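You operate a simulated robot arm through the tools that you are given. There is no shell and no other tool.

Carry out the task below with a simulated robot arm. There is one attempt and no reset: what you move stays moved.

## Task
Put things in order on the top of bench eight. At the end: the teal measuring cylinder is in the grey grid crate; the blue plug gauge (marked "GO") from the top of bench eight stands where the purple pot stood; the purple pot stands where the pink wiping pad stood; the pink wiping pad stands where the teal measuring cylinder stood; whatever was shut is shut again. Leave all else as you found it, and nothing knocked over.

It is judged by the outcome, as a careful person would: the job done as asked, and still so three seconds after it is handed in. It fails if anything else is knocked over, pushed out of place, dropped, spilled or broken.

## Robot
A 6-joint arm with a two-finger parallel gripper, fixed in place. Base frame: the origin is at the foot of the arm, x ahead of it, y to its left, z up; the work surface is at about z = 0. Units: m, degrees, N and s.
With the tool pointing down near the work surface it reaches from about 0.18 to 0.46 m from the base axis. Its first joint turns from -70.0 to 70.0 degrees. Payload 1.9 kg.
The tool frame sits at the grasp point between the pads (the TCP): z along the fingers, y along the line on which they close. The tips reach 0.023 m beyond it. The gripper opens to 0.094 m. The fingers are 0.038 m wide and 0.01 m thick; the gripper's body (0.054 by 0.096 m) begins 0.039 m behind the TCP.
Orientation is that of the tool frame in the base frame, as a unit quaternion [x, y, z, w]. With the fingers straight down and closing along the base's y, the tool's x points along the base's -x, its y along +y and its z along -z.

## Interface
- The arm moves only by the tool jog_arm. Its argument "increments" is one flat list of numbers, 6 for each row, row after row: the shift along the tool's x, y, z in m, then the turn, a rotation vector about the tool's x, y, z in rad. In form: [dx, dy, dz, wx, wy, wz, dx, dy, dz, wx, wy, wz, ...]. A call has 1 to 20 rows; each row shifts and turns the commanded pose from where the row before left it, along the tool's axes as they then stand. "jaw" is the gripper command, from -1 (shut) to 1 (fully open), values between in proportion, set as the call begins (left out, the last holds). A row lasts 0.2 s, in which the tool goes at most 0.05 m and 8.6 degrees; a call with a longer step from one row to the next is refused whole, and so is a gripper value outside its range. Where a pose cannot be reached the arm comes as near as it can. A force on the tool above 40 N (or 10 N above the force at the start of the call, whichever is more), or a blocked arm, ends the call early, and 0.2 s more pass. The fingers move at their own pace (about 0.108 m/s each) and stop on an object; they squeeze with about 38 N. The grip force told is the motor's: it shows also when the fingers shut on nothing. Time passes only in rows, and 0.2 s behind the last, so rows that do not move let the fingers close. It gives the time, the measured TCP pose, the force on the tool (base axes), the opening and the grip force at its end, in the units of the frame above (readings bear some noise), with the torque about the TCP (base axes, N m) and any sound that the robot's microphone picked up.
- Cameras (640 x 400 px; columns grow to the right, rows downward): "scene" is fixed at [0.0663, 0.3152, 0.4354]; the picture's right is [-0.64, -0.77, 0.00], its down [-0.40, 0.33, -0.85] and it looks along [0.66, -0.55, -0.52] (base axes); focal length 214 px, centre (320, 200). "wrist" rides on the gripper at [0.086, 0.016, -0.074] in the tool frame; the picture's right is [-0.18, 0.98, 0.00], its down [-0.58, -0.11, -0.81] and it looks along [-0.79, -0.15, 0.59] (tool axes); focal length 243 px, centre (320, 200). There is no depth. A picture from a camera that has moved, and an enlarged one, comes with that camera's place and axes in the base frame and with its lens. The place of the scene camera against the robot may be out by one fixed shift of up to 0.012 m in any direction.
- snapshot(camera): a new picture of that camera. No time passes.
- inspect(camera, box): a new picture of the part [left, top, right, bottom] of that camera's present view, enlarged. No time passes.
- finish_job(): hands the job in; it is judged then, once.

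Places have to be worked out from the pictures, the camera data and where the tool is seen. Open the gripper and draw the arm clear of the work before you hand the job in, unless the task says otherwise.

The tools are called after "Call:" as name(argument=value, ...) on one line, values as JSON. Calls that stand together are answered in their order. jog_arm: Moves the arm, as the interface text tells. Its arguments: {"type":"object","properties":{"increments":{"type":"array","items":{"type":"number"}},"jaw":{"type":"number"}},"required":["increments"]} The other tools are called the same way: snapshot (camera) takes a picture; inspect (camera, box) takes an enlarged picture of a part of a camera's view; finish_job () hands the job in.

At the start:

```text
time_s: 0.0
tool_pos: [0.311, 0.0889, 0.3244]
ee_rot: [0.0, 1.0, 0.001, 0.0]
contact_force: [-1.0, 0.4, -0.3]
ft_torque: [-0.03, 0.0, 0.02]
finger_gap: 0.094
gripper_force: 0.2
```

scene: 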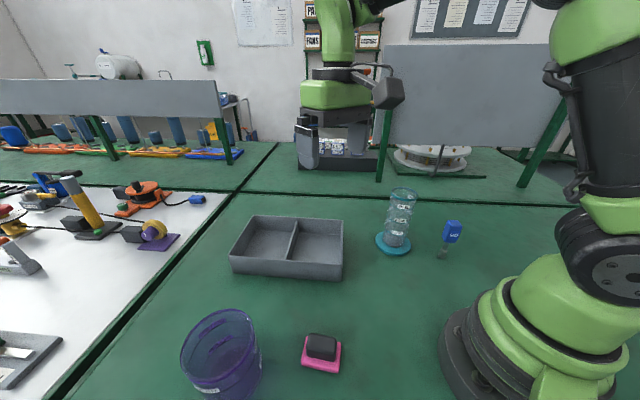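
wrist: 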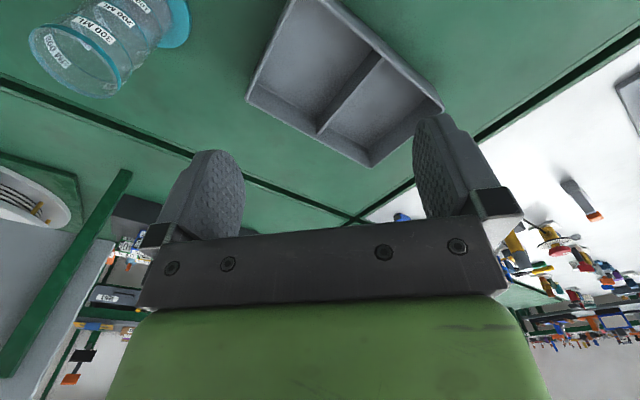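

I'll start by looking at the work area in close-up, to read the objects' bases and labels.

Call:
inspect(camera="scene", box=[160, 280, 360, 400])

Call:
inspect(camera="scene", box=[340, 170, 500, 270])

Call:
inspect(camera="scene", box=[210, 190, 370, 290])

Call:
inspect(camera="wrist", box=[0, 0, 320, 200])

```text
3.20 times, centred on (260, 340) of scene
camera zoom: at [0.0663, 0.3152, 0.4354], right [-0.64, -0.77, 0.0], down [-0.4, 0.33, -0.85], along [0.66, -0.55, -0.52], focal length 686 px, centre (512, -248)
```

zoom: 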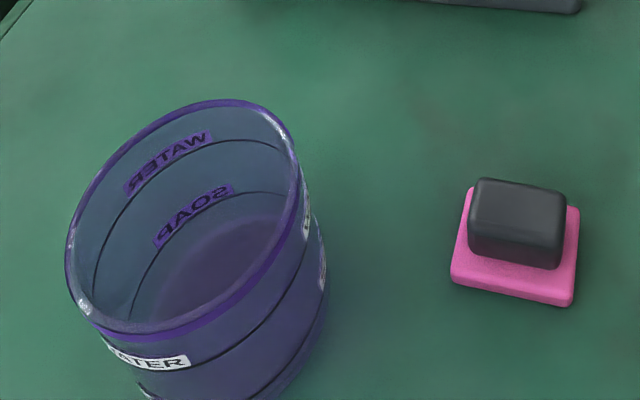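

```text
4.00 times, centred on (420, 220) of scene
camera zoom: at [0.0663, 0.3152, 0.4354], right [-0.64, -0.77, 0.0], down [-0.4, 0.33, -0.85], along [0.66, -0.55, -0.52], focal length 858 px, centre (-80, 120)
```

zoom: 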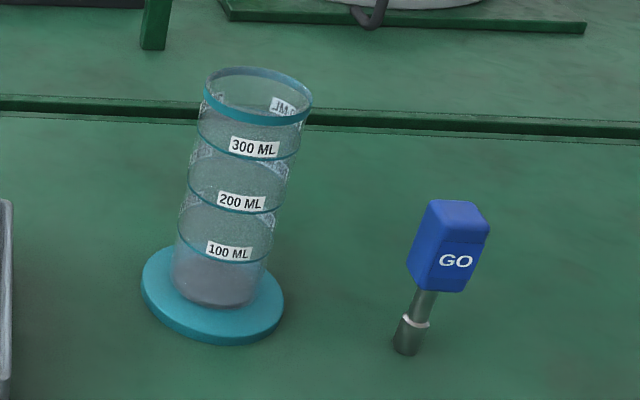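

```text
4.00 times, centred on (290, 240) of scene
camera zoom: at [0.0663, 0.3152, 0.4354], right [-0.64, -0.77, 0.0], down [-0.4, 0.33, -0.85], along [0.66, -0.55, -0.52], focal length 858 px, centre (440, 40)
```

zoom: 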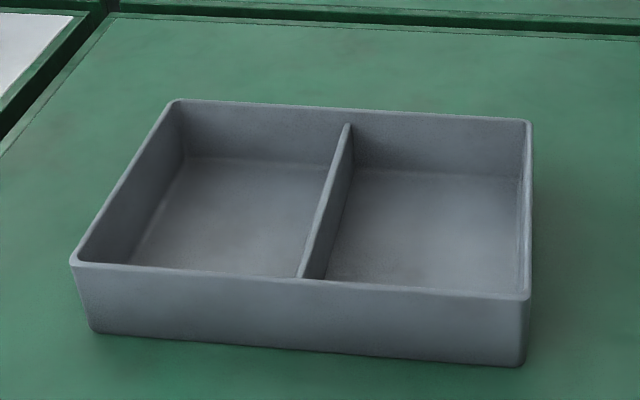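

```text
2.00 times, centred on (160, 100) of wrist
camera zoom: at [0.2256, 0.1047, 0.3985], right [0.18, 0.98, 0.0], down [0.58, -0.11, 0.81], along [0.79, -0.15, -0.59], focal length 485 px, centre (640, 400)
```

zoom: 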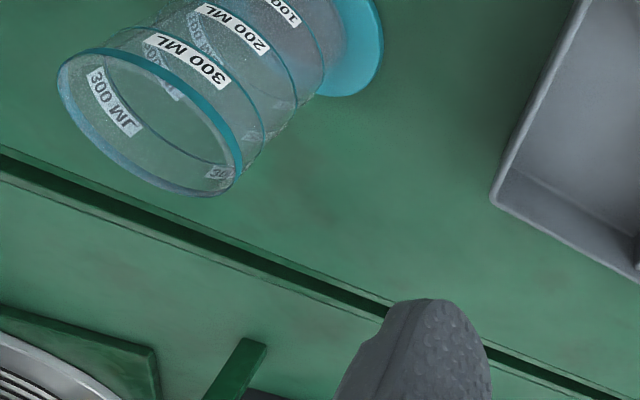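

The cylinder appears at about (0.29, -0.14), the gauge at about (0.18, -0.22), the pad at about (0.206, 0.193) and the pot at about (0.26, 0.33). The crate's near compartment is centred at about (0.40, 0.05). I'll turn the wrist in place towards -y to get a second view of the cylinder and gauge.

Call:
jog_arm(increments=[0, 0, 0, 0, 0, 0.148, 0, 0, 0, 0, 0, 0.148, 0, 0, 0, 0, 0, 0.148, 0, 0, 0, 0, 0, 0.148, 0, 0, 0, 0, 0, 0.148, 0, 0, 0, 0, 0, 0.148, 0, 0, 0, 0, 0, 0.148, 0, 0, 0, 0, 0, 0.148, 0, 0, 0, 0, 0, 0.148, 0, 0, 0, 0, 0, 0.148], jaw=1)

Call:
snapshot(camera="wrist")

Call:
snapshot(camera="scene")

```text
time_s: 2.2
tool_pos: [0.3113, 0.0882, 0.3243]
ee_rot: [0.676, 0.737, 0.001, -0.001]
contact_force: [0.6, -0.1, 0.5]
ft_torque: [0.0, 0.01, -0.01]
finger_gap: 0.0939
gripper_force: 0.1
```

```text
taken
camera wrist: at [0.3205, 0.1761, 0.3983], right [1.0, -0.1, 0.0], down [-0.06, -0.59, 0.81], along [-0.08, -0.8, -0.59], focal length 243 px, centre (320, 200)
```

wrist: 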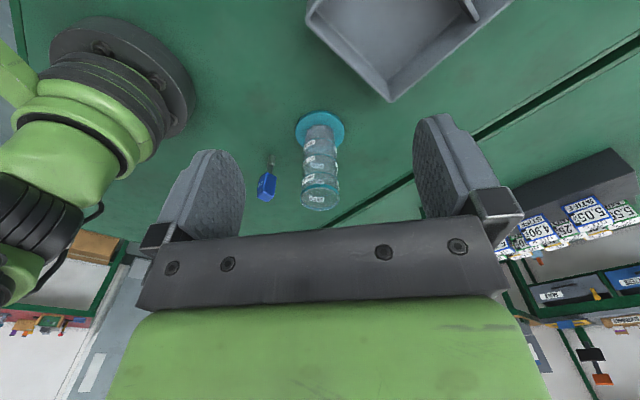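

```text
taken
```

scene: 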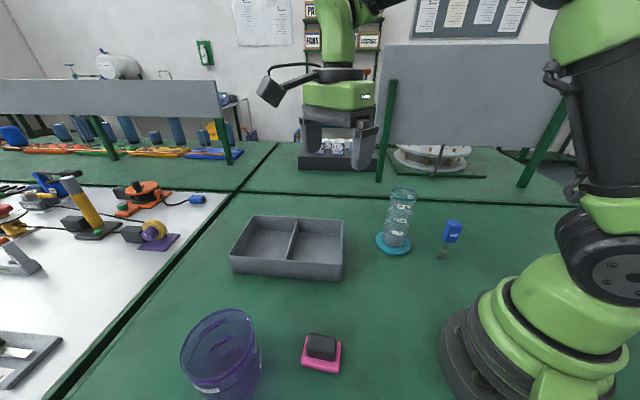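

The cylinder and gauge are both visible between the fingers, so I'll zoom in to measure their bases.

Call:
inspect(camera="wrist", box=[240, 100, 400, 220])

Call:
inspect(camera="scene", box=[260, 70, 420, 190])

```text
3.33 times, centred on (320, 160) of wrist
camera zoom: at [0.3205, 0.1761, 0.3983], right [1.0, -0.1, 0.0], down [-0.06, -0.59, 0.81], along [-0.08, -0.8, -0.59], focal length 809 px, centre (320, 333)
```

zoom: 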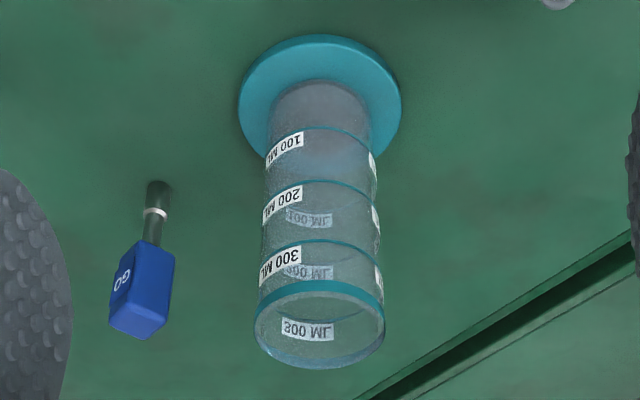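

```text
3.33 times, centred on (340, 130) of scene
camera zoom: at [0.0663, 0.3152, 0.4354], right [-0.64, -0.77, 0.0], down [-0.4, 0.33, -0.85], along [0.66, -0.55, -0.52], focal length 715 px, centre (253, 433)
```

zoom: 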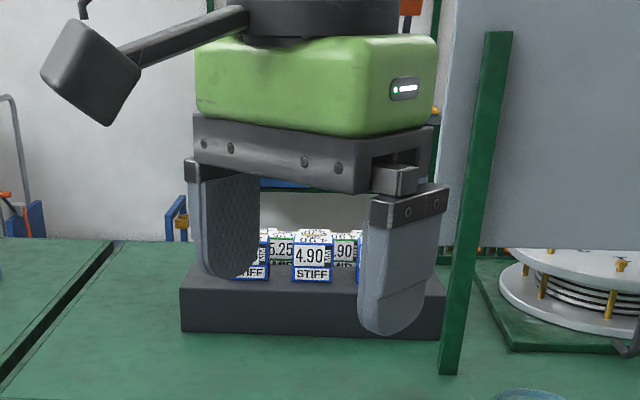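

From the wrist view, the cylinder's axis is at about (0.290, -0.125), with a height of about 0.172 m and a tube about 0.06 m wide. The fingertips show the scene camera is offset by about (+0.007, +0.002, -0.009). I'll move closer above the cylinder and measure again.

Call:
jog_arm(increments=[-0.0314, -0.0081, 0.006, 0, 0, 0, -0.0314, -0.0081, 0.006, 0, 0, 0, -0.0314, -0.0081, 0.006, 0, 0, 0, -0.0314, -0.0081, 0.006, 0, 0, 0, 0, 0, 0, 0, 0, 0])

Call:
snapshot(camera="wrist")

Call:
inspect(camera="wrist", box=[180, 0, 420, 180])

```text
time_s: 3.4
tool_pos: [0.2928, -0.0394, 0.3018]
ee_rot: [0.674, 0.739, 0.001, -0.001]
contact_force: [0.2, -0.9, 0.4]
ft_torque: [0.02, 0.0, 0.01]
finger_gap: 0.0941
gripper_force: 0.1
```

```text
taken
camera wrist: at [0.3009, 0.0486, 0.3748], right [1.0, -0.09, 0.0], down [-0.06, -0.59, 0.81], along [-0.08, -0.8, -0.59], focal length 243 px, centre (320, 200)
```

wrist: 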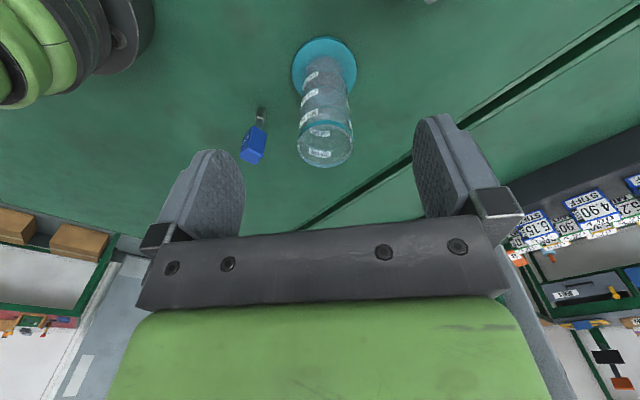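

```text
2.22 times, centred on (300, 90) of wrist
camera zoom: at [0.3009, 0.0486, 0.3748], right [1.0, -0.09, 0.0], down [-0.06, -0.59, 0.81], along [-0.08, -0.8, -0.59], focal length 539 px, centre (364, 444)
```

zoom: 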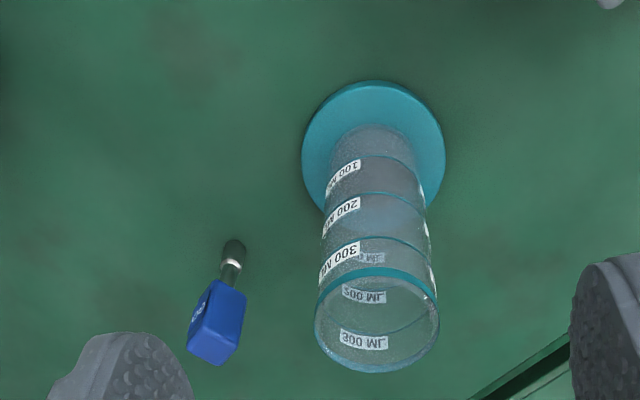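

The closer view gives the cylinder's axis as (0.291, -0.1245), its base disc as about 0.095 m wide, and the gauge at about (0.176, -0.189) and about 0.108 m tall. I'll move over the cylinder and stop just above it to check the alignment.

Call:
jog_arm(increments=[-0.0423, -0.0048, 0, 0, 0, 0, -0.0423, -0.0048, 0, 0, 0, 0, 0, 0, 0.04, 0, 0, 0, 0, 0, 0.04, 0, 0, 0, 0, 0, 0, 0, 0, 0])

Call:
snapshot(camera="wrist")

Call:
inspect(camera="scene", box=[340, 120, 500, 270])

```text
time_s: 4.6
tool_pos: [0.2898, -0.1226, 0.2172]
ee_rot: [0.675, 0.738, 0.001, 0.0]
contact_force: [-0.3, 0.4, -0.1]
ft_torque: [-0.01, 0.01, -0.05]
finger_gap: 0.0941
gripper_force: 0.0
```

```text
taken
camera wrist: at [0.2985, -0.0346, 0.2924], right [1.0, -0.09, 0.0], down [-0.06, -0.59, 0.81], along [-0.08, -0.8, -0.59], focal length 243 px, centre (320, 200)
```

wrist: 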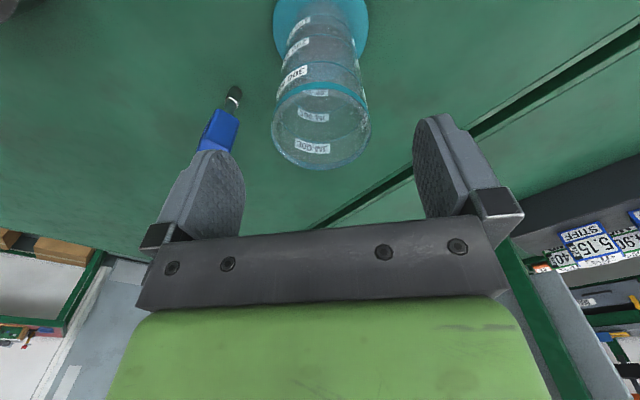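

```text
2.67 times, centred on (420, 195) of scene
camera zoom: at [0.0663, 0.3152, 0.4354], right [-0.64, -0.77, 0.0], down [-0.4, 0.33, -0.85], along [0.66, -0.55, -0.52], focal length 572 px, centre (53, 213)
```

zoom: 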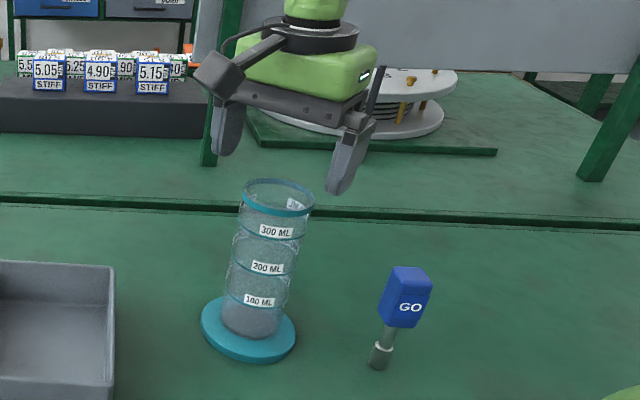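

The rim is centred between the fingers to within about 2 mm. I'll descend so the pads straddle the upper tube, with the TCP at about z = 0.146, and close in a separate call.

Call:
jog_arm(increments=[-0.0015, 0.0005, 0.0355, 0, 0, 0, 0, 0, 0.0355, 0, 0, 0, 0, 0, 0, 0, 0, 0])

Call:
snapshot(camera="wrist")

Call:
inspect(camera="scene", box=[340, 120, 500, 270])

```text
time_s: 5.4
tool_pos: [0.2899, -0.1244, 0.149]
ee_rot: [0.675, 0.738, 0.0, -0.001]
contact_force: [-0.7, -0.3, 0.4]
ft_torque: [-0.04, 0.01, 0.0]
finger_gap: 0.0938
gripper_force: 0.0
```

```text
taken
camera wrist: at [0.2983, -0.0365, 0.2224], right [1.0, -0.1, 0.0], down [-0.06, -0.59, 0.81], along [-0.08, -0.8, -0.59], focal length 243 px, centre (320, 200)
```

wrist: 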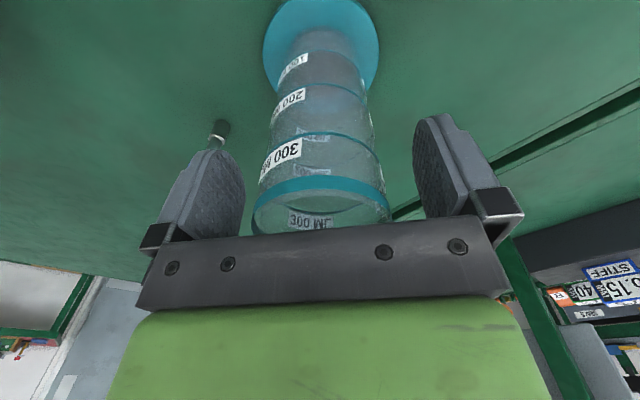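

```text
2.67 times, centred on (420, 195) of scene
camera zoom: at [0.0663, 0.3152, 0.4354], right [-0.64, -0.77, 0.0], down [-0.4, 0.33, -0.85], along [0.66, -0.55, -0.52], focal length 572 px, centre (53, 213)
```

zoom: 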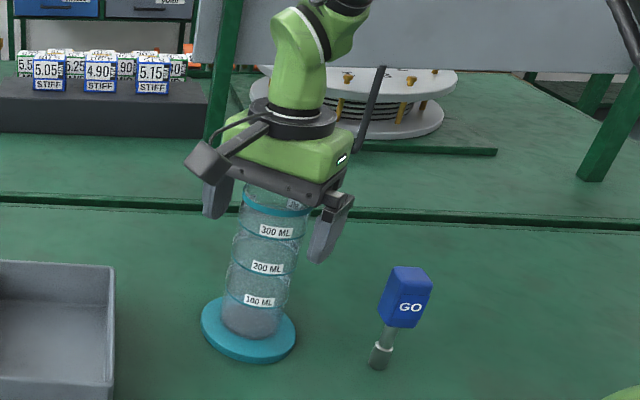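

The tube sits between the pads with the hand still clear of the rim, so I'll close on it and wait.

Call:
jog_arm(increments=[0, 0, 0, 0, 0, 0, 0, 0, 0, 0, 0, 0, 0, 0, 0, 0, 0, 0, 0, 0, 0, 0, 0, 0], jaw=-0.2)

```text
time_s: 6.4
tool_pos: [0.2901, -0.1238, 0.1484]
ee_rot: [0.674, 0.739, 0.0, 0.0]
contact_force: [-0.6, -0.3, -0.4]
ft_torque: [0.02, 0.03, -0.01]
finger_gap: 0.0595
gripper_force: 37.7
```

It's gripped at 0.0595 m. I'll lift straight up about 0.12 m.

Call:
jog_arm(increments=[0, 0, -0.015, 0, 0, 0, 0, 0, -0.025, 0, 0, 0, 0, 0, -0.03, 0, 0, 0, 0, 0, -0.03, 0, 0, 0, 0, 0, -0.02, 0, 0, 0, 0, 0, 0, 0, 0, 0])

Call:
snapshot(camera="scene")

Call:
snapshot(camera="wrist")

```text
time_s: 7.8
tool_pos: [0.2917, -0.1257, 0.269]
ee_rot: [0.675, 0.738, 0.001, -0.001]
contact_force: [-0.2, -0.4, -1.1]
ft_torque: [-0.02, 0.01, -0.01]
finger_gap: 0.0596
gripper_force: 37.9
```

```text
taken
```

scene: 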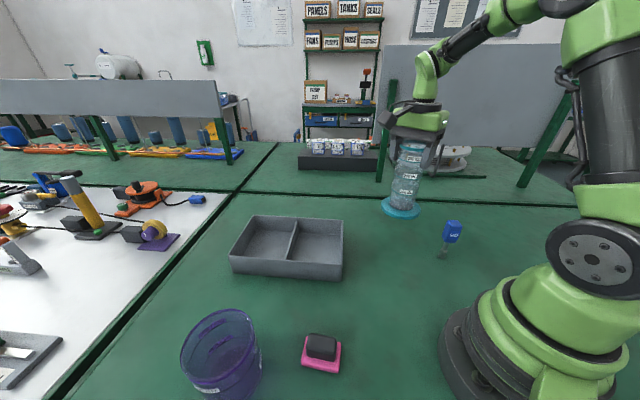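

```text
taken
camera wrist: at [0.2993, -0.0375, 0.3431], right [1.0, -0.09, 0.0], down [-0.06, -0.59, 0.81], along [-0.08, -0.8, -0.59], focal length 243 px, centre (320, 200)
```

wrist: 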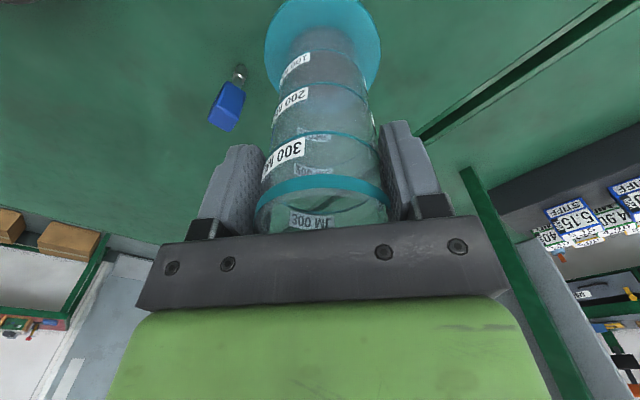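

The cylinder is held steady and upright. I've refined the near compartment's centre to about (0.399, 0.056), with a rim height of about 0.056, so I'll carry the cylinder there at height.

Call:
jog_arm(increments=[0.0143, 0.0102, 0, 0, 0, 0, 0.0286, 0.0205, 0, 0, 0, 0, 0.0286, 0.0205, 0, 0, 0, 0, 0.0286, 0.0205, 0, 0, 0, 0, 0.0286, 0.0205, 0, 0, 0, 0, 0.0286, 0.0205, 0, 0, 0, 0, 0.0143, 0.0102, 0, 0, 0, 0, 0, 0, 0, 0, 0, 0])

Call:
snapshot(camera="scene")

Call:
snapshot(camera="wrist")

```text
time_s: 9.6
tool_pos: [0.3986, 0.0562, 0.2688]
ee_rot: [0.675, 0.738, 0.001, 0.0]
contact_force: [-0.6, -0.3, -1.9]
ft_torque: [0.03, -0.02, 0.01]
finger_gap: 0.0594
gripper_force: 37.5
```

```text
taken
```

scene: 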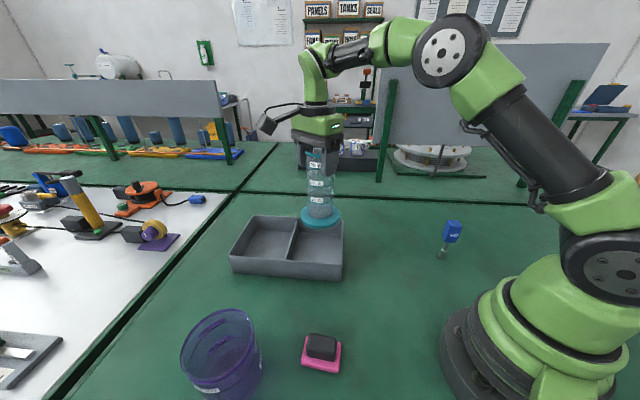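

```text
taken
camera wrist: at [0.4063, 0.1438, 0.3426], right [1.0, -0.1, 0.0], down [-0.06, -0.59, 0.81], along [-0.08, -0.8, -0.59], focal length 243 px, centre (320, 200)
```

wrist: 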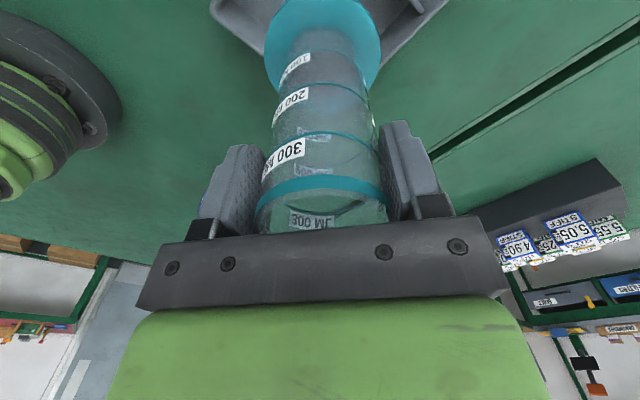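

I'll lower until the base disc is about 2 cm above the crate rim and check the centring there.

Call:
jog_arm(increments=[0, 0, 0.022, 0, 0, 0, 0, 0, 0.022, 0, 0, 0, 0, 0, 0, 0, 0, 0])

Call:
inspect(camera="scene", box=[210, 170, 370, 290])

Call:
inspect(camera="wrist", box=[160, 0, 480, 200])

```text
time_s: 10.4
tool_pos: [0.3972, 0.055, 0.2269]
ee_rot: [0.676, 0.737, 0.001, -0.001]
contact_force: [1.0, 1.2, -1.7]
ft_torque: [0.01, -0.01, 0.0]
finger_gap: 0.0594
gripper_force: 37.6
```

```text
3.33 times, centred on (290, 230) of scene
camera zoom: at [0.0663, 0.3152, 0.4354], right [-0.64, -0.77, 0.0], down [-0.4, 0.33, -0.85], along [0.66, -0.55, -0.52], focal length 715 px, centre (420, 100)
```

zoom: 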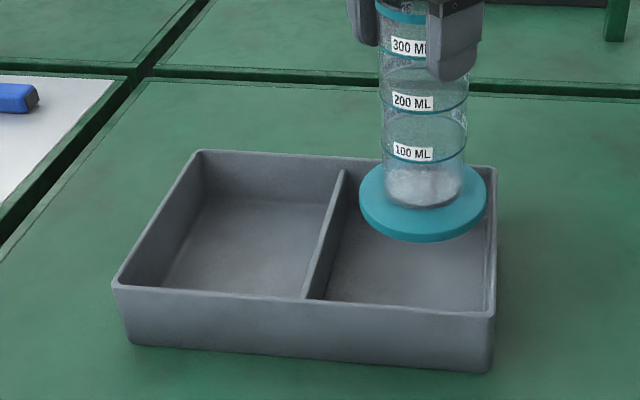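

```text
2.00 times, centred on (320, 100) of wrist
camera zoom: at [0.4056, 0.142, 0.3001], right [1.0, -0.1, 0.0], down [-0.06, -0.59, 0.81], along [-0.08, -0.8, -0.59], focal length 485 px, centre (320, 400)
```

zoom: 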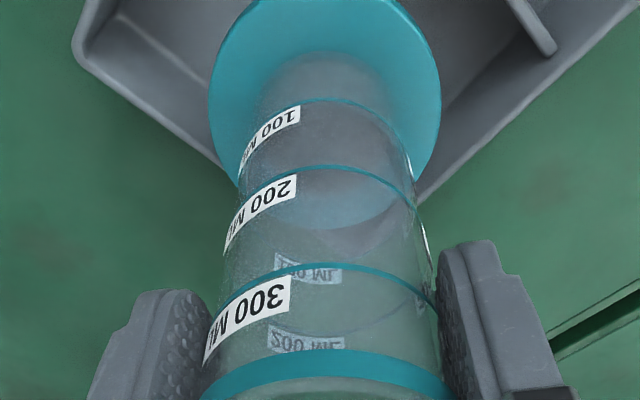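

The scene and wrist views disagree slightly on centring inside the compartment. I'll zoom further on the rim edges before lowering.

Call:
inspect(camera="wrist", box=[180, 0, 300, 100])

Call:
inspect(camera="wrist", box=[360, 0, 480, 100])

Call:
inspect(camera="scene", box=[270, 205, 350, 285])

```text
4.00 times, centred on (240, 50) of wrist
camera zoom: at [0.4056, 0.142, 0.3001], right [1.0, -0.1, 0.0], down [-0.06, -0.59, 0.81], along [-0.08, -0.8, -0.59], focal length 970 px, centre (640, 800)
```

zoom: 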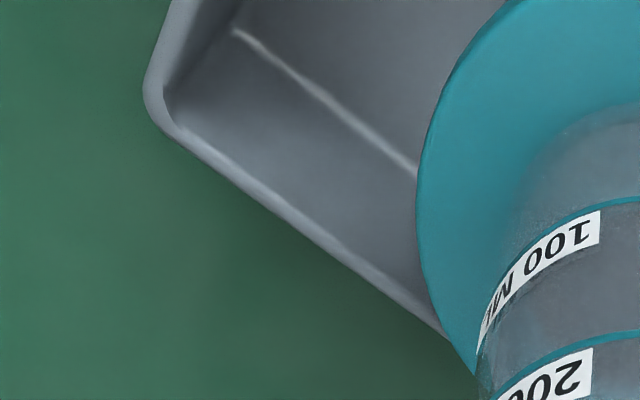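

```text
4.00 times, centred on (420, 50) of wrist
camera zoom: at [0.4056, 0.142, 0.3001], right [1.0, -0.1, 0.0], down [-0.06, -0.59, 0.81], along [-0.08, -0.8, -0.59], focal length 970 px, centre (-80, 800)
```

zoom: 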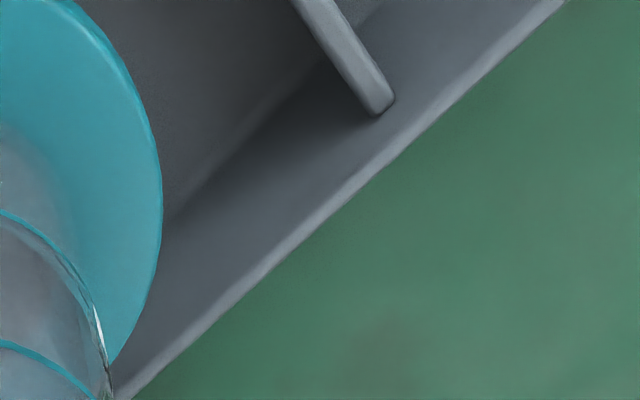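

```text
5.00 times, centred on (310, 245) of scene
camera zoom: at [0.0663, 0.3152, 0.4354], right [-0.64, -0.77, 0.0], down [-0.4, 0.33, -0.85], along [0.66, -0.55, -0.52], focal length 1072 px, centre (370, -25)
```

zoom: 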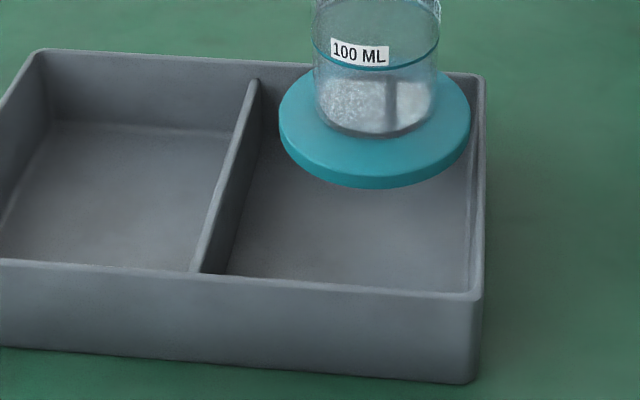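

The wrist view puts the compartment's floor centre slightly further along (+x, +y), and the scene view agrees on the direction. I'll shift 7 mm that way, which leaves a safe margin by both views, and lower partway in.

Call:
jog_arm(increments=[0.0046, 0.0054, 0, 0, 0, 0, 0, 0, 0, 0, 0, 0, 0, 0, 0.015, 0, 0, 0, 0, 0, 0.015, 0, 0, 0, 0, 0, 0, 0, 0, 0])

Call:
inspect(camera="scene", box=[270, 205, 350, 285])

Call:
inspect(camera="wrist", box=[160, 0, 480, 200])

```text
time_s: 11.6
tool_pos: [0.403, 0.0601, 0.1947]
ee_rot: [0.674, 0.739, 0.0, 0.001]
contact_force: [-0.9, 0.0, -1.3]
ft_torque: [-0.03, -0.01, 0.0]
finger_gap: 0.0593
gripper_force: 37.6
```

```text
5.00 times, centred on (310, 245) of scene
camera zoom: at [0.0663, 0.3152, 0.4354], right [-0.64, -0.77, 0.0], down [-0.4, 0.33, -0.85], along [0.66, -0.55, -0.52], focal length 1072 px, centre (370, -25)
```

zoom: 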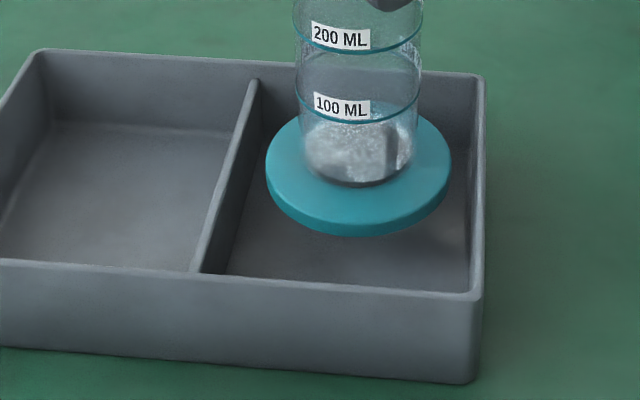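

```text
2.00 times, centred on (320, 100) of wrist
camera zoom: at [0.4112, 0.1483, 0.2685], right [1.0, -0.09, 0.0], down [-0.06, -0.59, 0.81], along [-0.08, -0.8, -0.59], focal length 485 px, centre (320, 400)
```

zoom: 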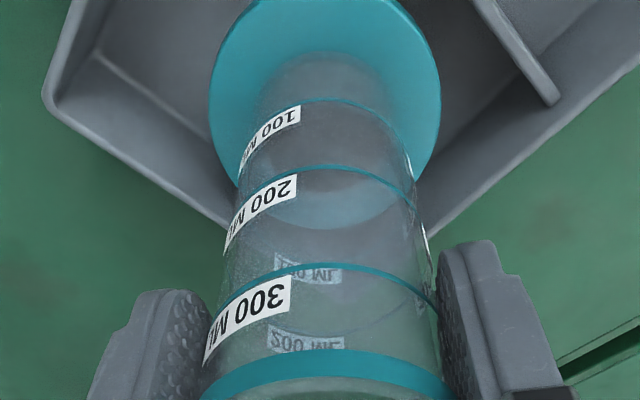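

The disc is just entering the compartment with similar margins on both sides. I'll lower gently until it touches the floor.

Call:
jog_arm(increments=[0, 0, 0.012, 0, 0, 0, 0, 0, 0.012, 0, 0, 0, 0, 0, 0.008, 0, 0, 0, 0, 0, 0.003, 0, 0, 0, 0, 0, 0, 0, 0, 0])

Call:
inspect(camera="scene", box=[270, 205, 350, 285])

```text
time_s: 12.8
tool_pos: [0.4012, 0.0601, 0.1607]
ee_rot: [0.675, 0.738, 0.0, -0.001]
contact_force: [0.1, -0.5, -1.3]
ft_torque: [-0.01, 0.04, 0.0]
finger_gap: 0.0591
gripper_force: 37.8
```

```text
5.00 times, centred on (310, 245) of scene
camera zoom: at [0.0663, 0.3152, 0.4354], right [-0.64, -0.77, 0.0], down [-0.4, 0.33, -0.85], along [0.66, -0.55, -0.52], focal length 1072 px, centre (370, -25)
```

zoom: 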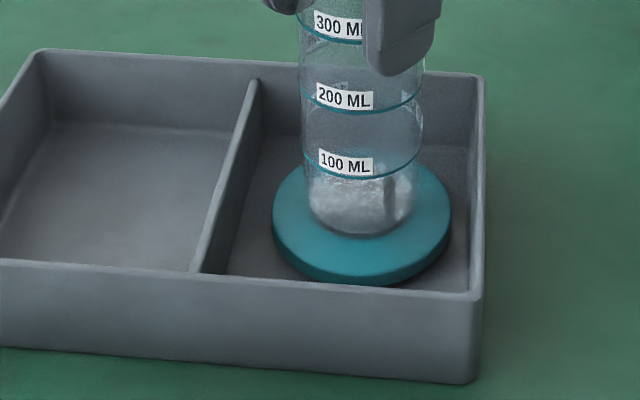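

The disc is well inside and nearly down, with no contact yet. I'll step down in 2 mm rows to find the floor.

Call:
jog_arm(increments=[0, 0, 0.002, 0, 0, 0, 0, 0, 0.002, 0, 0, 0, 0, 0, 0.001, 0, 0, 0])

```text
time_s: 13.6
tool_pos: [0.4017, 0.0601, 0.1549]
ee_rot: [0.674, 0.738, 0.0, 0.0]
contact_force: [-0.9, 0.1, -1.9]
ft_torque: [-0.01, -0.02, 0.02]
finger_gap: 0.0592
gripper_force: 38.3
```

Call:
jog_arm(increments=[0, 0, 0.001, 0, 0, 0, 0, 0, 0.001, 0, 0, 0])

```text
time_s: 14.2
tool_pos: [0.4029, 0.0611, 0.1548]
ee_rot: [0.674, 0.739, 0.001, 0.0]
contact_force: [-1.1, 0.3, -0.8]
ft_torque: [-0.02, 0.01, 0.0]
finger_gap: 0.0593
gripper_force: 38.0
```

There's still no clear contact: the force is near the held weight and z is about 0.154. I'll step down another 2 mm.

Call:
jog_arm(increments=[0, 0, 0.001, 0, 0, 0, 0, 0, 0.001, 0, 0, 0])

Call:
inspect(camera="scene", box=[290, 215, 350, 265])

```text
time_s: 14.8
tool_pos: [0.4019, 0.0609, 0.1528]
ee_rot: [0.675, 0.738, 0.002, 0.001]
contact_force: [-7.7, -2.7, 28.2]
ft_torque: [-0.39, 1.03, 0.15]
finger_gap: 0.0592
gripper_force: 37.9
```

```text
8.00 times, centred on (320, 240) of scene
camera zoom: at [0.0663, 0.3152, 0.4355], right [-0.64, -0.77, 0.0], down [-0.4, 0.33, -0.85], along [0.66, -0.55, -0.52], focal length 1716 px, centre (320, -120)
```

zoom: 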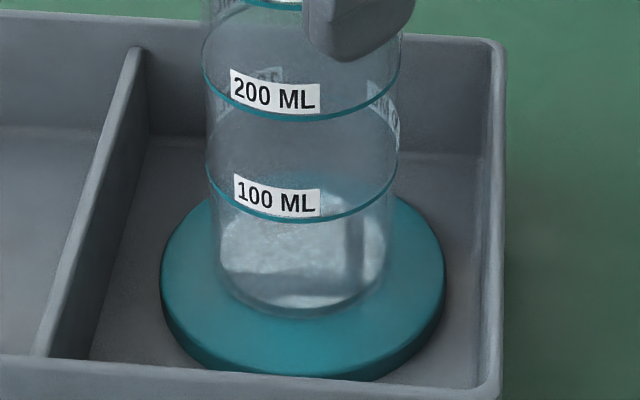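

The cylinder has touched down (28 N), flat on the compartment floor. I'll ease up 1 mm to relieve the load and open the gripper.

Call:
jog_arm(increments=[0, 0, -0.001, 0, 0, 0, 0, 0, 0, 0, 0, 0])

Call:
jog_arm(increments=[0, 0, 0, 0, 0, 0, 0, 0, 0, 0, 0, 0, 0, 0, 0, 0, 0, 0], jaw=1)

Call:
snapshot(camera="wrist")

```text
time_s: 15.4
tool_pos: [0.4033, 0.0606, 0.1542]
ee_rot: [0.674, 0.739, 0.002, 0.001]
contact_force: [-2.8, -3.7, 30.2]
ft_torque: [-0.36, 0.77, 0.22]
finger_gap: 0.0591
gripper_force: 38.2
```

```text
time_s: 16.2
tool_pos: [0.4017, 0.0615, 0.1527]
ee_rot: [0.674, 0.739, 0.001, -0.001]
contact_force: [0.2, -0.6, 0.5]
ft_torque: [0.02, -0.04, 0.01]
finger_gap: 0.094
gripper_force: 0.0
```

```text
taken
camera wrist: at [0.4102, 0.1489, 0.2261], right [1.0, -0.09, 0.0], down [-0.06, -0.59, 0.81], along [-0.08, -0.8, -0.59], focal length 243 px, centre (320, 200)
```

wrist: 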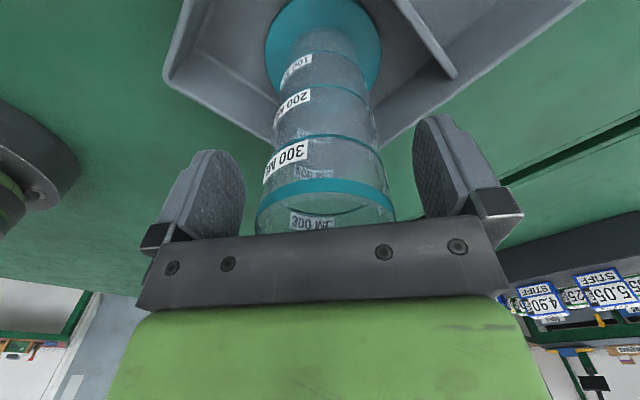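

The cylinder is released and standing. I'll go straight up, then turn the wrist to face outwards at about +45° to look at the pad and pot.

Call:
jog_arm(increments=[0, 0, -0.037, 0, 0, 0, 0, 0, -0.037, 0, 0, 0, 0, 0, -0.037, 0, 0, 0, 0, 0, -0.037, 0, 0, 0, 0, 0, 0, 0, 0, -0.142, 0, 0, 0, 0, 0, -0.142, 0, 0, 0, 0, 0, -0.142, 0, 0, 0, 0, 0, -0.142, 0, 0, 0, 0, 0, -0.142, 0, 0, 0, 0, 0, -0.142, 0, 0, 0, 0, 0, -0.142, 0, 0, 0, 0, 0, -0.142, 0, 0, 0, 0, 0, -0.142, 0, 0, 0, 0, 0, -0.142, 0, 0, 0, 0, 0, -0.142, 0, 0, 0, 0, 0, -0.142, 0, 0, 0, 0, 0, -0.142, 0, 0, 0, 0, 0, -0.142, 0, 0, 0, 0, 0, -0.142, 0, 0, 0, 0, 0, -0.142])

Call:
snapshot(camera="scene")

```text
time_s: 20.4
tool_pos: [0.4008, 0.0609, 0.3014]
ee_rot: [-0.388, 0.922, 0.0, 0.0]
contact_force: [-0.1, 0.0, -0.2]
ft_torque: [0.02, -0.01, -0.02]
finger_gap: 0.094
gripper_force: 0.1
```

```text
taken
```

scene: 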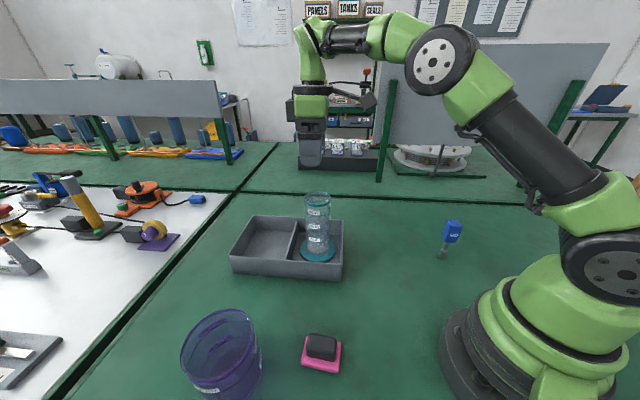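

The cylinder stands in the crate's near compartment. I'll move back towards the base to view the pad and pot from the wrist camera.

Call:
jog_arm(increments=[0.0163, 0.0379, -0.0032, 0, 0, 0, 0.0163, 0.0379, -0.0032, 0, 0, 0, 0.0163, 0.0379, -0.0032, 0, 0, 0, 0.0163, 0.0379, -0.0032, 0, 0, 0, 0.0163, 0.0379, -0.0032, 0, 0, 0, 0.0163, 0.0379, -0.0032, 0, 0, 0, 0, 0, 0, 0, 0, 0])

Call:
snapshot(camera="wrist")

Call:
snapshot(camera="scene")

```text
time_s: 22.0
tool_pos: [0.1735, 0.1515, 0.319]
ee_rot: [-0.386, 0.923, 0.0, 0.001]
contact_force: [-0.4, -1.0, 0.4]
ft_torque: [-0.01, -0.01, 0.0]
finger_gap: 0.0939
gripper_force: 0.1
```

```text
taken
camera wrist: at [0.1012, 0.1022, 0.3925], right [-0.57, 0.82, 0.0], down [0.49, 0.34, 0.81], along [0.66, 0.46, -0.59], focal length 243 px, centre (320, 200)
```

wrist: 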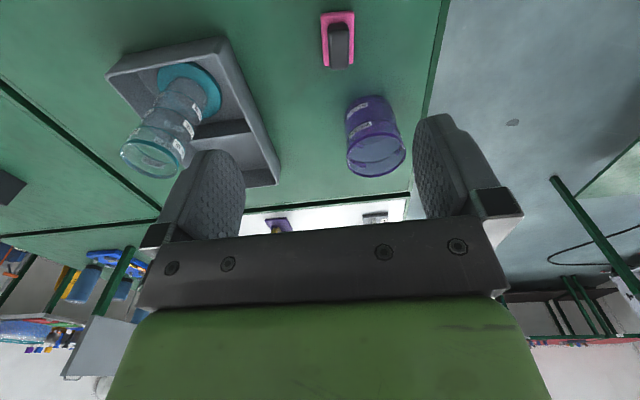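

```text
taken
```

scene: 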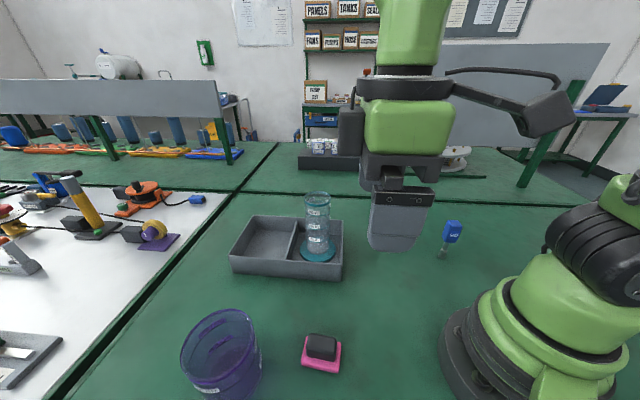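

Both objects are in view. I'll zoom in on the pad and the pot.

Call:
inspect(camera="wrist", box=[290, 0, 390, 80])

Call:
inspect(camera="wrist", box=[320, 80, 430, 190])

```text
5.00 times, centred on (340, 40) of wrist
camera zoom: at [0.1012, 0.1022, 0.3925], right [-0.57, 0.82, 0.0], down [0.49, 0.34, 0.81], along [0.66, 0.46, -0.59], focal length 1213 px, centre (220, 1000)
```

zoom: 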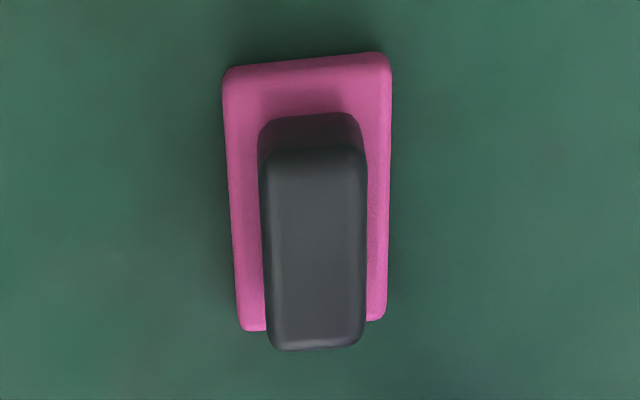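

```text
3.64 times, centred on (375, 135) of wrist
camera zoom: at [0.1012, 0.1022, 0.3925], right [-0.57, 0.82, 0.0], down [0.49, 0.34, 0.81], along [0.66, 0.46, -0.59], focal length 882 px, centre (120, 436)
```

zoom: 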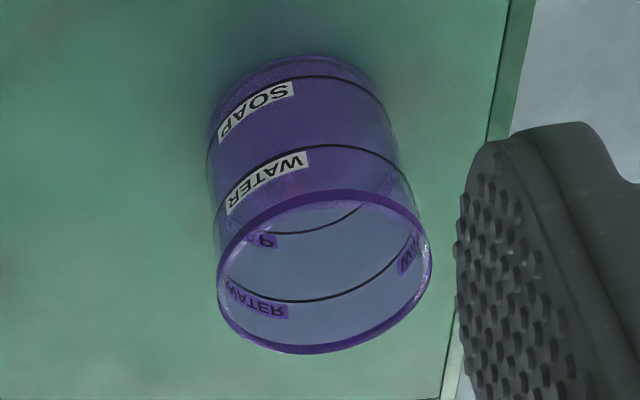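

From the wrist view the pad is centred at about (0.205, 0.205), 66×45 mm, with its long axis at about 40°. Its handle is about 26 mm wide and tops out at z ≈ 0.037. The pot is at about (0.266, 0.325), about 0.11 m tall with a rim about 0.093 m wide. I'll align over the pad and descend partway.

Call:
jog_arm(increments=[0, 0, 0, 0, 0, 0.0995, -0.0293, 0.0106, 0.03, 0, 0, 0, -0.0293, 0.0106, 0.03, 0, 0, 0, 0, 0, 0.036, 0, 0, 0, 0, 0, 0.036, 0, 0, 0, 0, 0, 0.036, 0, 0, 0, 0, 0, 0, 0, 0, 0])

Call:
snapshot(camera="wrist")

Call:
inspect(camera="wrist", box=[240, 0, 400, 120])

```text
time_s: 23.6
tool_pos: [0.2054, 0.2041, 0.1485]
ee_rot: [-0.34, 0.941, 0.0, 0.0]
contact_force: [0.3, 0.9, -0.1]
ft_torque: [-0.01, 0.02, 0.01]
finger_gap: 0.0941
gripper_force: 0.1
```

```text
taken
camera wrist: at [0.1285, 0.1609, 0.2223], right [-0.49, 0.87, 0.0], down [0.52, 0.29, 0.81], along [0.7, 0.39, -0.59], focal length 243 px, centre (320, 200)
```

wrist: 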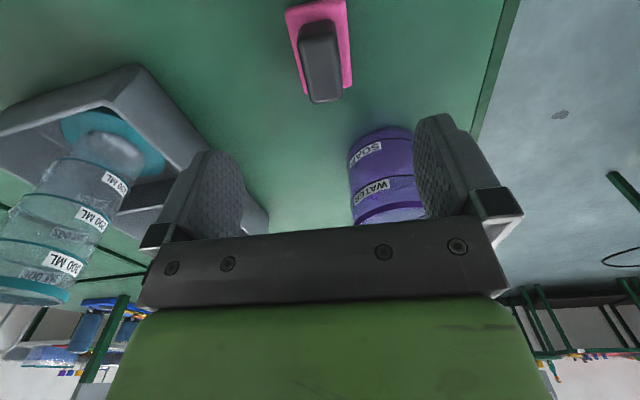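

```text
3.33 times, centred on (320, 60) of wrist
camera zoom: at [0.1285, 0.1609, 0.2223], right [-0.49, 0.87, 0.0], down [0.52, 0.29, 0.81], along [0.7, 0.39, -0.59], focal length 809 px, centre (320, 667)
```

zoom: 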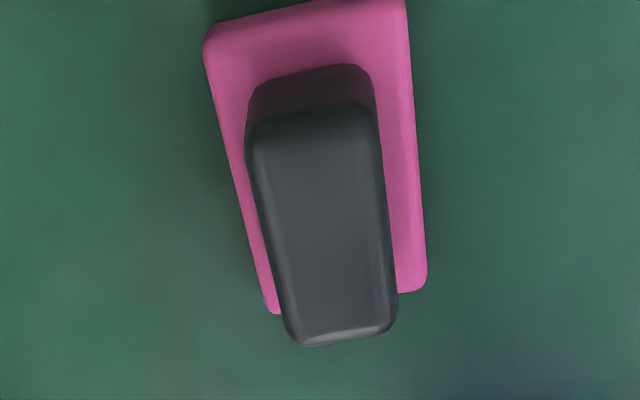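

The pad is confirmed at (0.205, 0.206), oriented at 39°, and the TCP is within 2 mm of it. I'll descend with the jaws astride the handle, keeping the tips just above the pink base.

Call:
jog_arm(increments=[-0.001, 0.0012, 0.035, 0, 0, 0, 0, 0, 0.035, 0, 0, 0, 0, 0, 0.025, 0, 0, 0, 0, 0, 0.0125, 0, 0, 0, 0, 0, 0, 0, 0, 0])

Call:
snapshot(camera="wrist")

Call:
inspect(camera="scene", box=[260, 280, 400, 400])

```text
time_s: 24.8
tool_pos: [0.2033, 0.2049, 0.0461]
ee_rot: [-0.34, 0.94, 0.001, 0.0]
contact_force: [-0.3, 0.0, -0.5]
ft_torque: [0.01, 0.03, 0.03]
finger_gap: 0.094
gripper_force: 0.0
```

```text
taken
camera wrist: at [0.1262, 0.1617, 0.1193], right [-0.49, 0.87, 0.0], down [0.52, 0.29, 0.81], along [0.71, 0.39, -0.59], focal length 243 px, centre (320, 200)
```

wrist: 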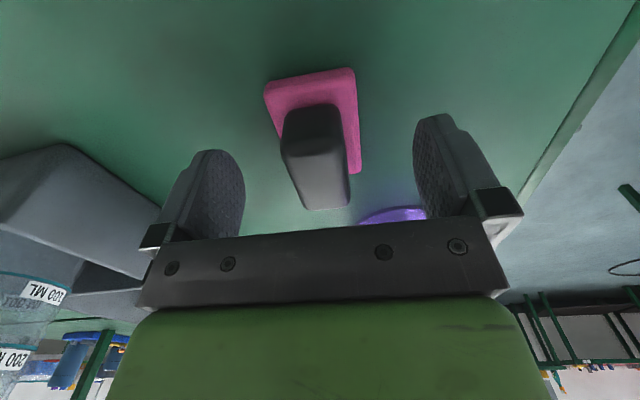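

```text
3.33 times, centred on (330, 340) of scene
camera zoom: at [0.0663, 0.3152, 0.4354], right [-0.64, -0.77, 0.0], down [-0.4, 0.33, -0.85], along [0.66, -0.55, -0.52], focal length 715 px, centre (287, -267)
```

zoom: 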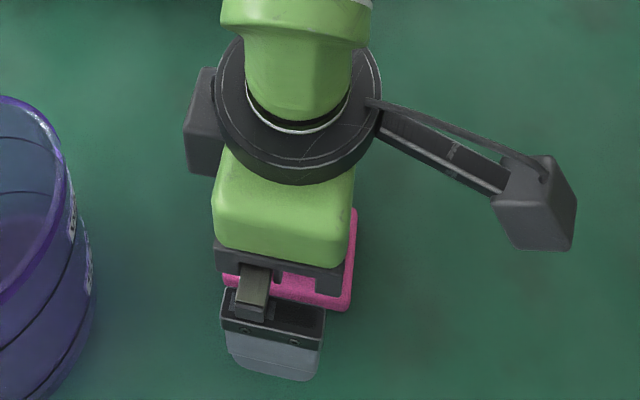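

The handle lies between the fingers and the pot is well clear. I'll step down 3 mm more and dwell to settle before closing.

Call:
jog_arm(increments=[0, 0, 0.003, 0, 0, 0, 0, 0, 0, 0, 0, 0])

Call:
inspect(camera="wrist", box=[160, 50, 480, 250])

```text
time_s: 25.4
tool_pos: [0.2044, 0.2045, 0.0426]
ee_rot: [-0.34, 0.94, 0.001, 0.001]
contact_force: [0.5, -0.3, 1.0]
ft_torque: [-0.01, 0.01, -0.02]
finger_gap: 0.0939
gripper_force: 0.0
```

```text
2.00 times, centred on (320, 150) of wrist
camera zoom: at [0.1264, 0.1621, 0.1157], right [-0.49, 0.87, 0.0], down [0.52, 0.29, 0.81], along [0.7, 0.39, -0.59], focal length 485 px, centre (320, 300)
```

zoom: 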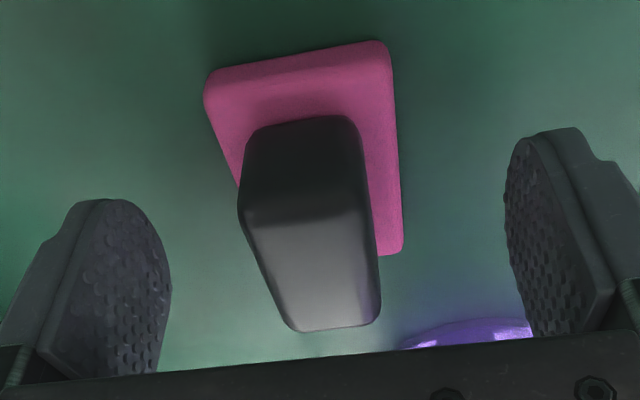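

The tips are at about z = 0.019 beside the handle, so I'll close.

Call:
jog_arm(increments=[0, 0, 0, 0, 0, 0, 0, 0, 0, 0, 0, 0, 0, 0, 0, 0, 0, 0, 0, 0, 0, 0, 0, 0], jaw=-0.8)

Call:
inspect(camera="wrist", box=[160, 50, 480, 250])

```text
time_s: 26.4
tool_pos: [0.2038, 0.2043, 0.0433]
ee_rot: [-0.339, 0.941, 0.0, 0.001]
contact_force: [1.0, -0.1, -0.2]
ft_torque: [0.03, 0.0, -0.03]
finger_gap: 0.0271
gripper_force: 38.3
```

```text
2.00 times, centred on (320, 150) of wrist
camera zoom: at [0.1264, 0.1621, 0.1158], right [-0.49, 0.87, 0.0], down [0.52, 0.29, 0.81], along [0.7, 0.39, -0.59], focal length 485 px, centre (320, 300)
```

zoom: 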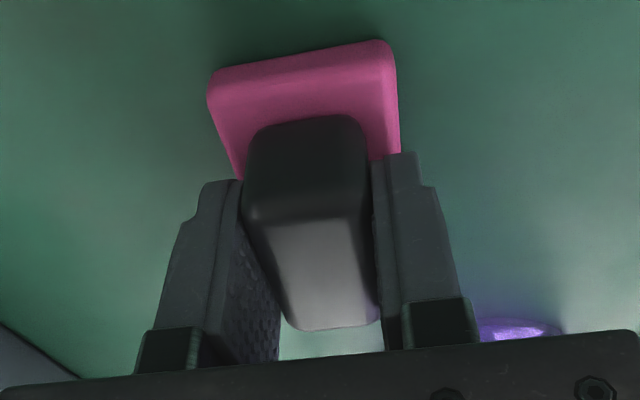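

It's gripped at 27 mm. I'll lift it and turn the wrist to about -60° so that at the destination the wrist camera stays well away from the standing gauge.

Call:
jog_arm(increments=[0, 0, -0.02, 0, 0, 0, 0, 0, -0.035, 0, 0, 0, 0, 0, -0.035, 0, 0, 0, 0, 0, -0.035, 0, 0, 0, 0, 0, 0, 0, 0, 0.145, 0, 0, 0, 0, 0, 0.145, 0, 0, 0, 0, 0, 0.145, 0, 0, 0, 0, 0, 0.145, 0, 0, 0, 0, 0, 0.145, 0, 0, 0, 0, 0, 0.145, 0, 0, 0, 0, 0, 0.145, 0, 0, 0, 0, 0, 0.145, 0, 0, 0, 0, 0, 0.145, 0, 0, 0, 0, 0, 0.145, 0, 0, 0, 0, 0, 0.145, 0, 0, 0, 0, 0, 0.145, 0, 0, 0, 0, 0, 0])

Call:
snapshot(camera="scene")

Call:
snapshot(camera="wrist")

```text
time_s: 30.0
tool_pos: [0.2031, 0.2072, 0.1659]
ee_rot: [0.501, 0.865, 0.001, 0.001]
contact_force: [0.4, 0.2, -0.2]
ft_torque: [0.01, -0.04, 0.02]
finger_gap: 0.027
gripper_force: 37.9
```

```text
taken
```

scene: 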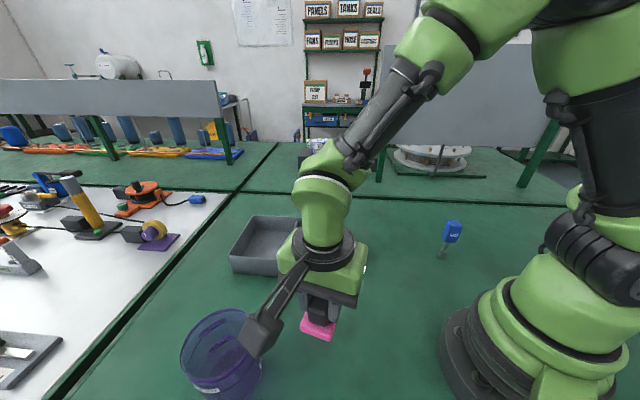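

```text
taken
camera wrist: at [0.1738, 0.2894, 0.2407], right [0.94, 0.33, 0.0], down [0.19, -0.56, 0.81], along [0.27, -0.76, -0.59], focal length 243 px, centre (320, 200)
```

wrist: 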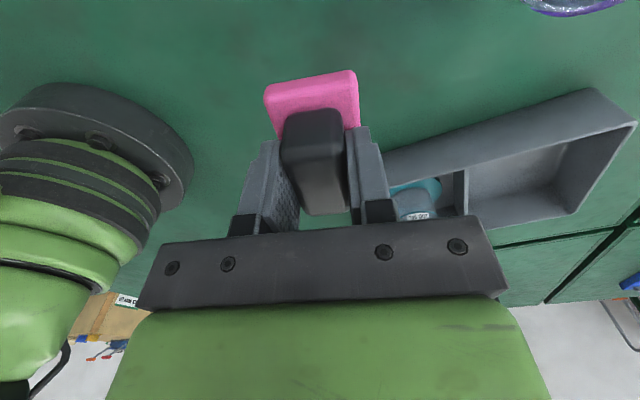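

The pad is held level and clear. I'll carry it at height to the cylinder's old spot, around (0.290, -0.123).

Call:
jog_arm(increments=[-0.0366, -0.0099, 0, 0, 0, 0, -0.0366, -0.0099, 0, 0, 0, 0, -0.0366, -0.0099, 0, 0, 0, 0, -0.0366, -0.0099, 0, 0, 0, 0, -0.0366, -0.0099, 0, 0, 0, 0, -0.0366, -0.0099, 0, 0, 0, 0, -0.0366, -0.0099, 0, 0, 0, 0, -0.0366, -0.0099, 0, 0, 0, 0, -0.0366, -0.0099, 0, 0, 0, 0, 0, 0, 0, 0, 0, 0, 0, 0, 0, 0, 0, 0])

Call:
snapshot(camera="scene")

Call:
snapshot(camera="wrist")

```text
time_s: 32.4
tool_pos: [0.2888, -0.1251, 0.1665]
ee_rot: [0.501, 0.865, 0.001, 0.0]
contact_force: [-0.6, -0.8, -0.2]
ft_torque: [-0.02, 0.0, 0.01]
finger_gap: 0.0271
gripper_force: 38.0
```

```text
taken
```

scene: 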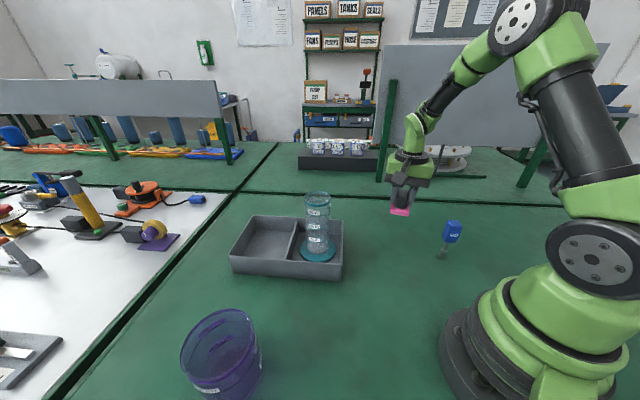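

```text
taken
camera wrist: at [0.2597, -0.0422, 0.2405], right [0.94, 0.33, 0.0], down [0.2, -0.56, 0.81], along [0.27, -0.76, -0.59], focal length 243 px, centre (320, 200)
```

wrist: 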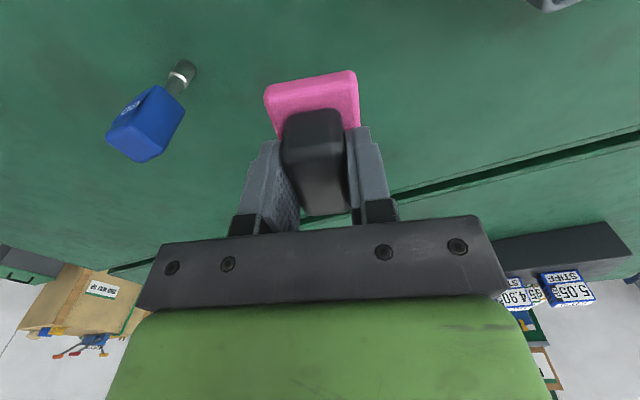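

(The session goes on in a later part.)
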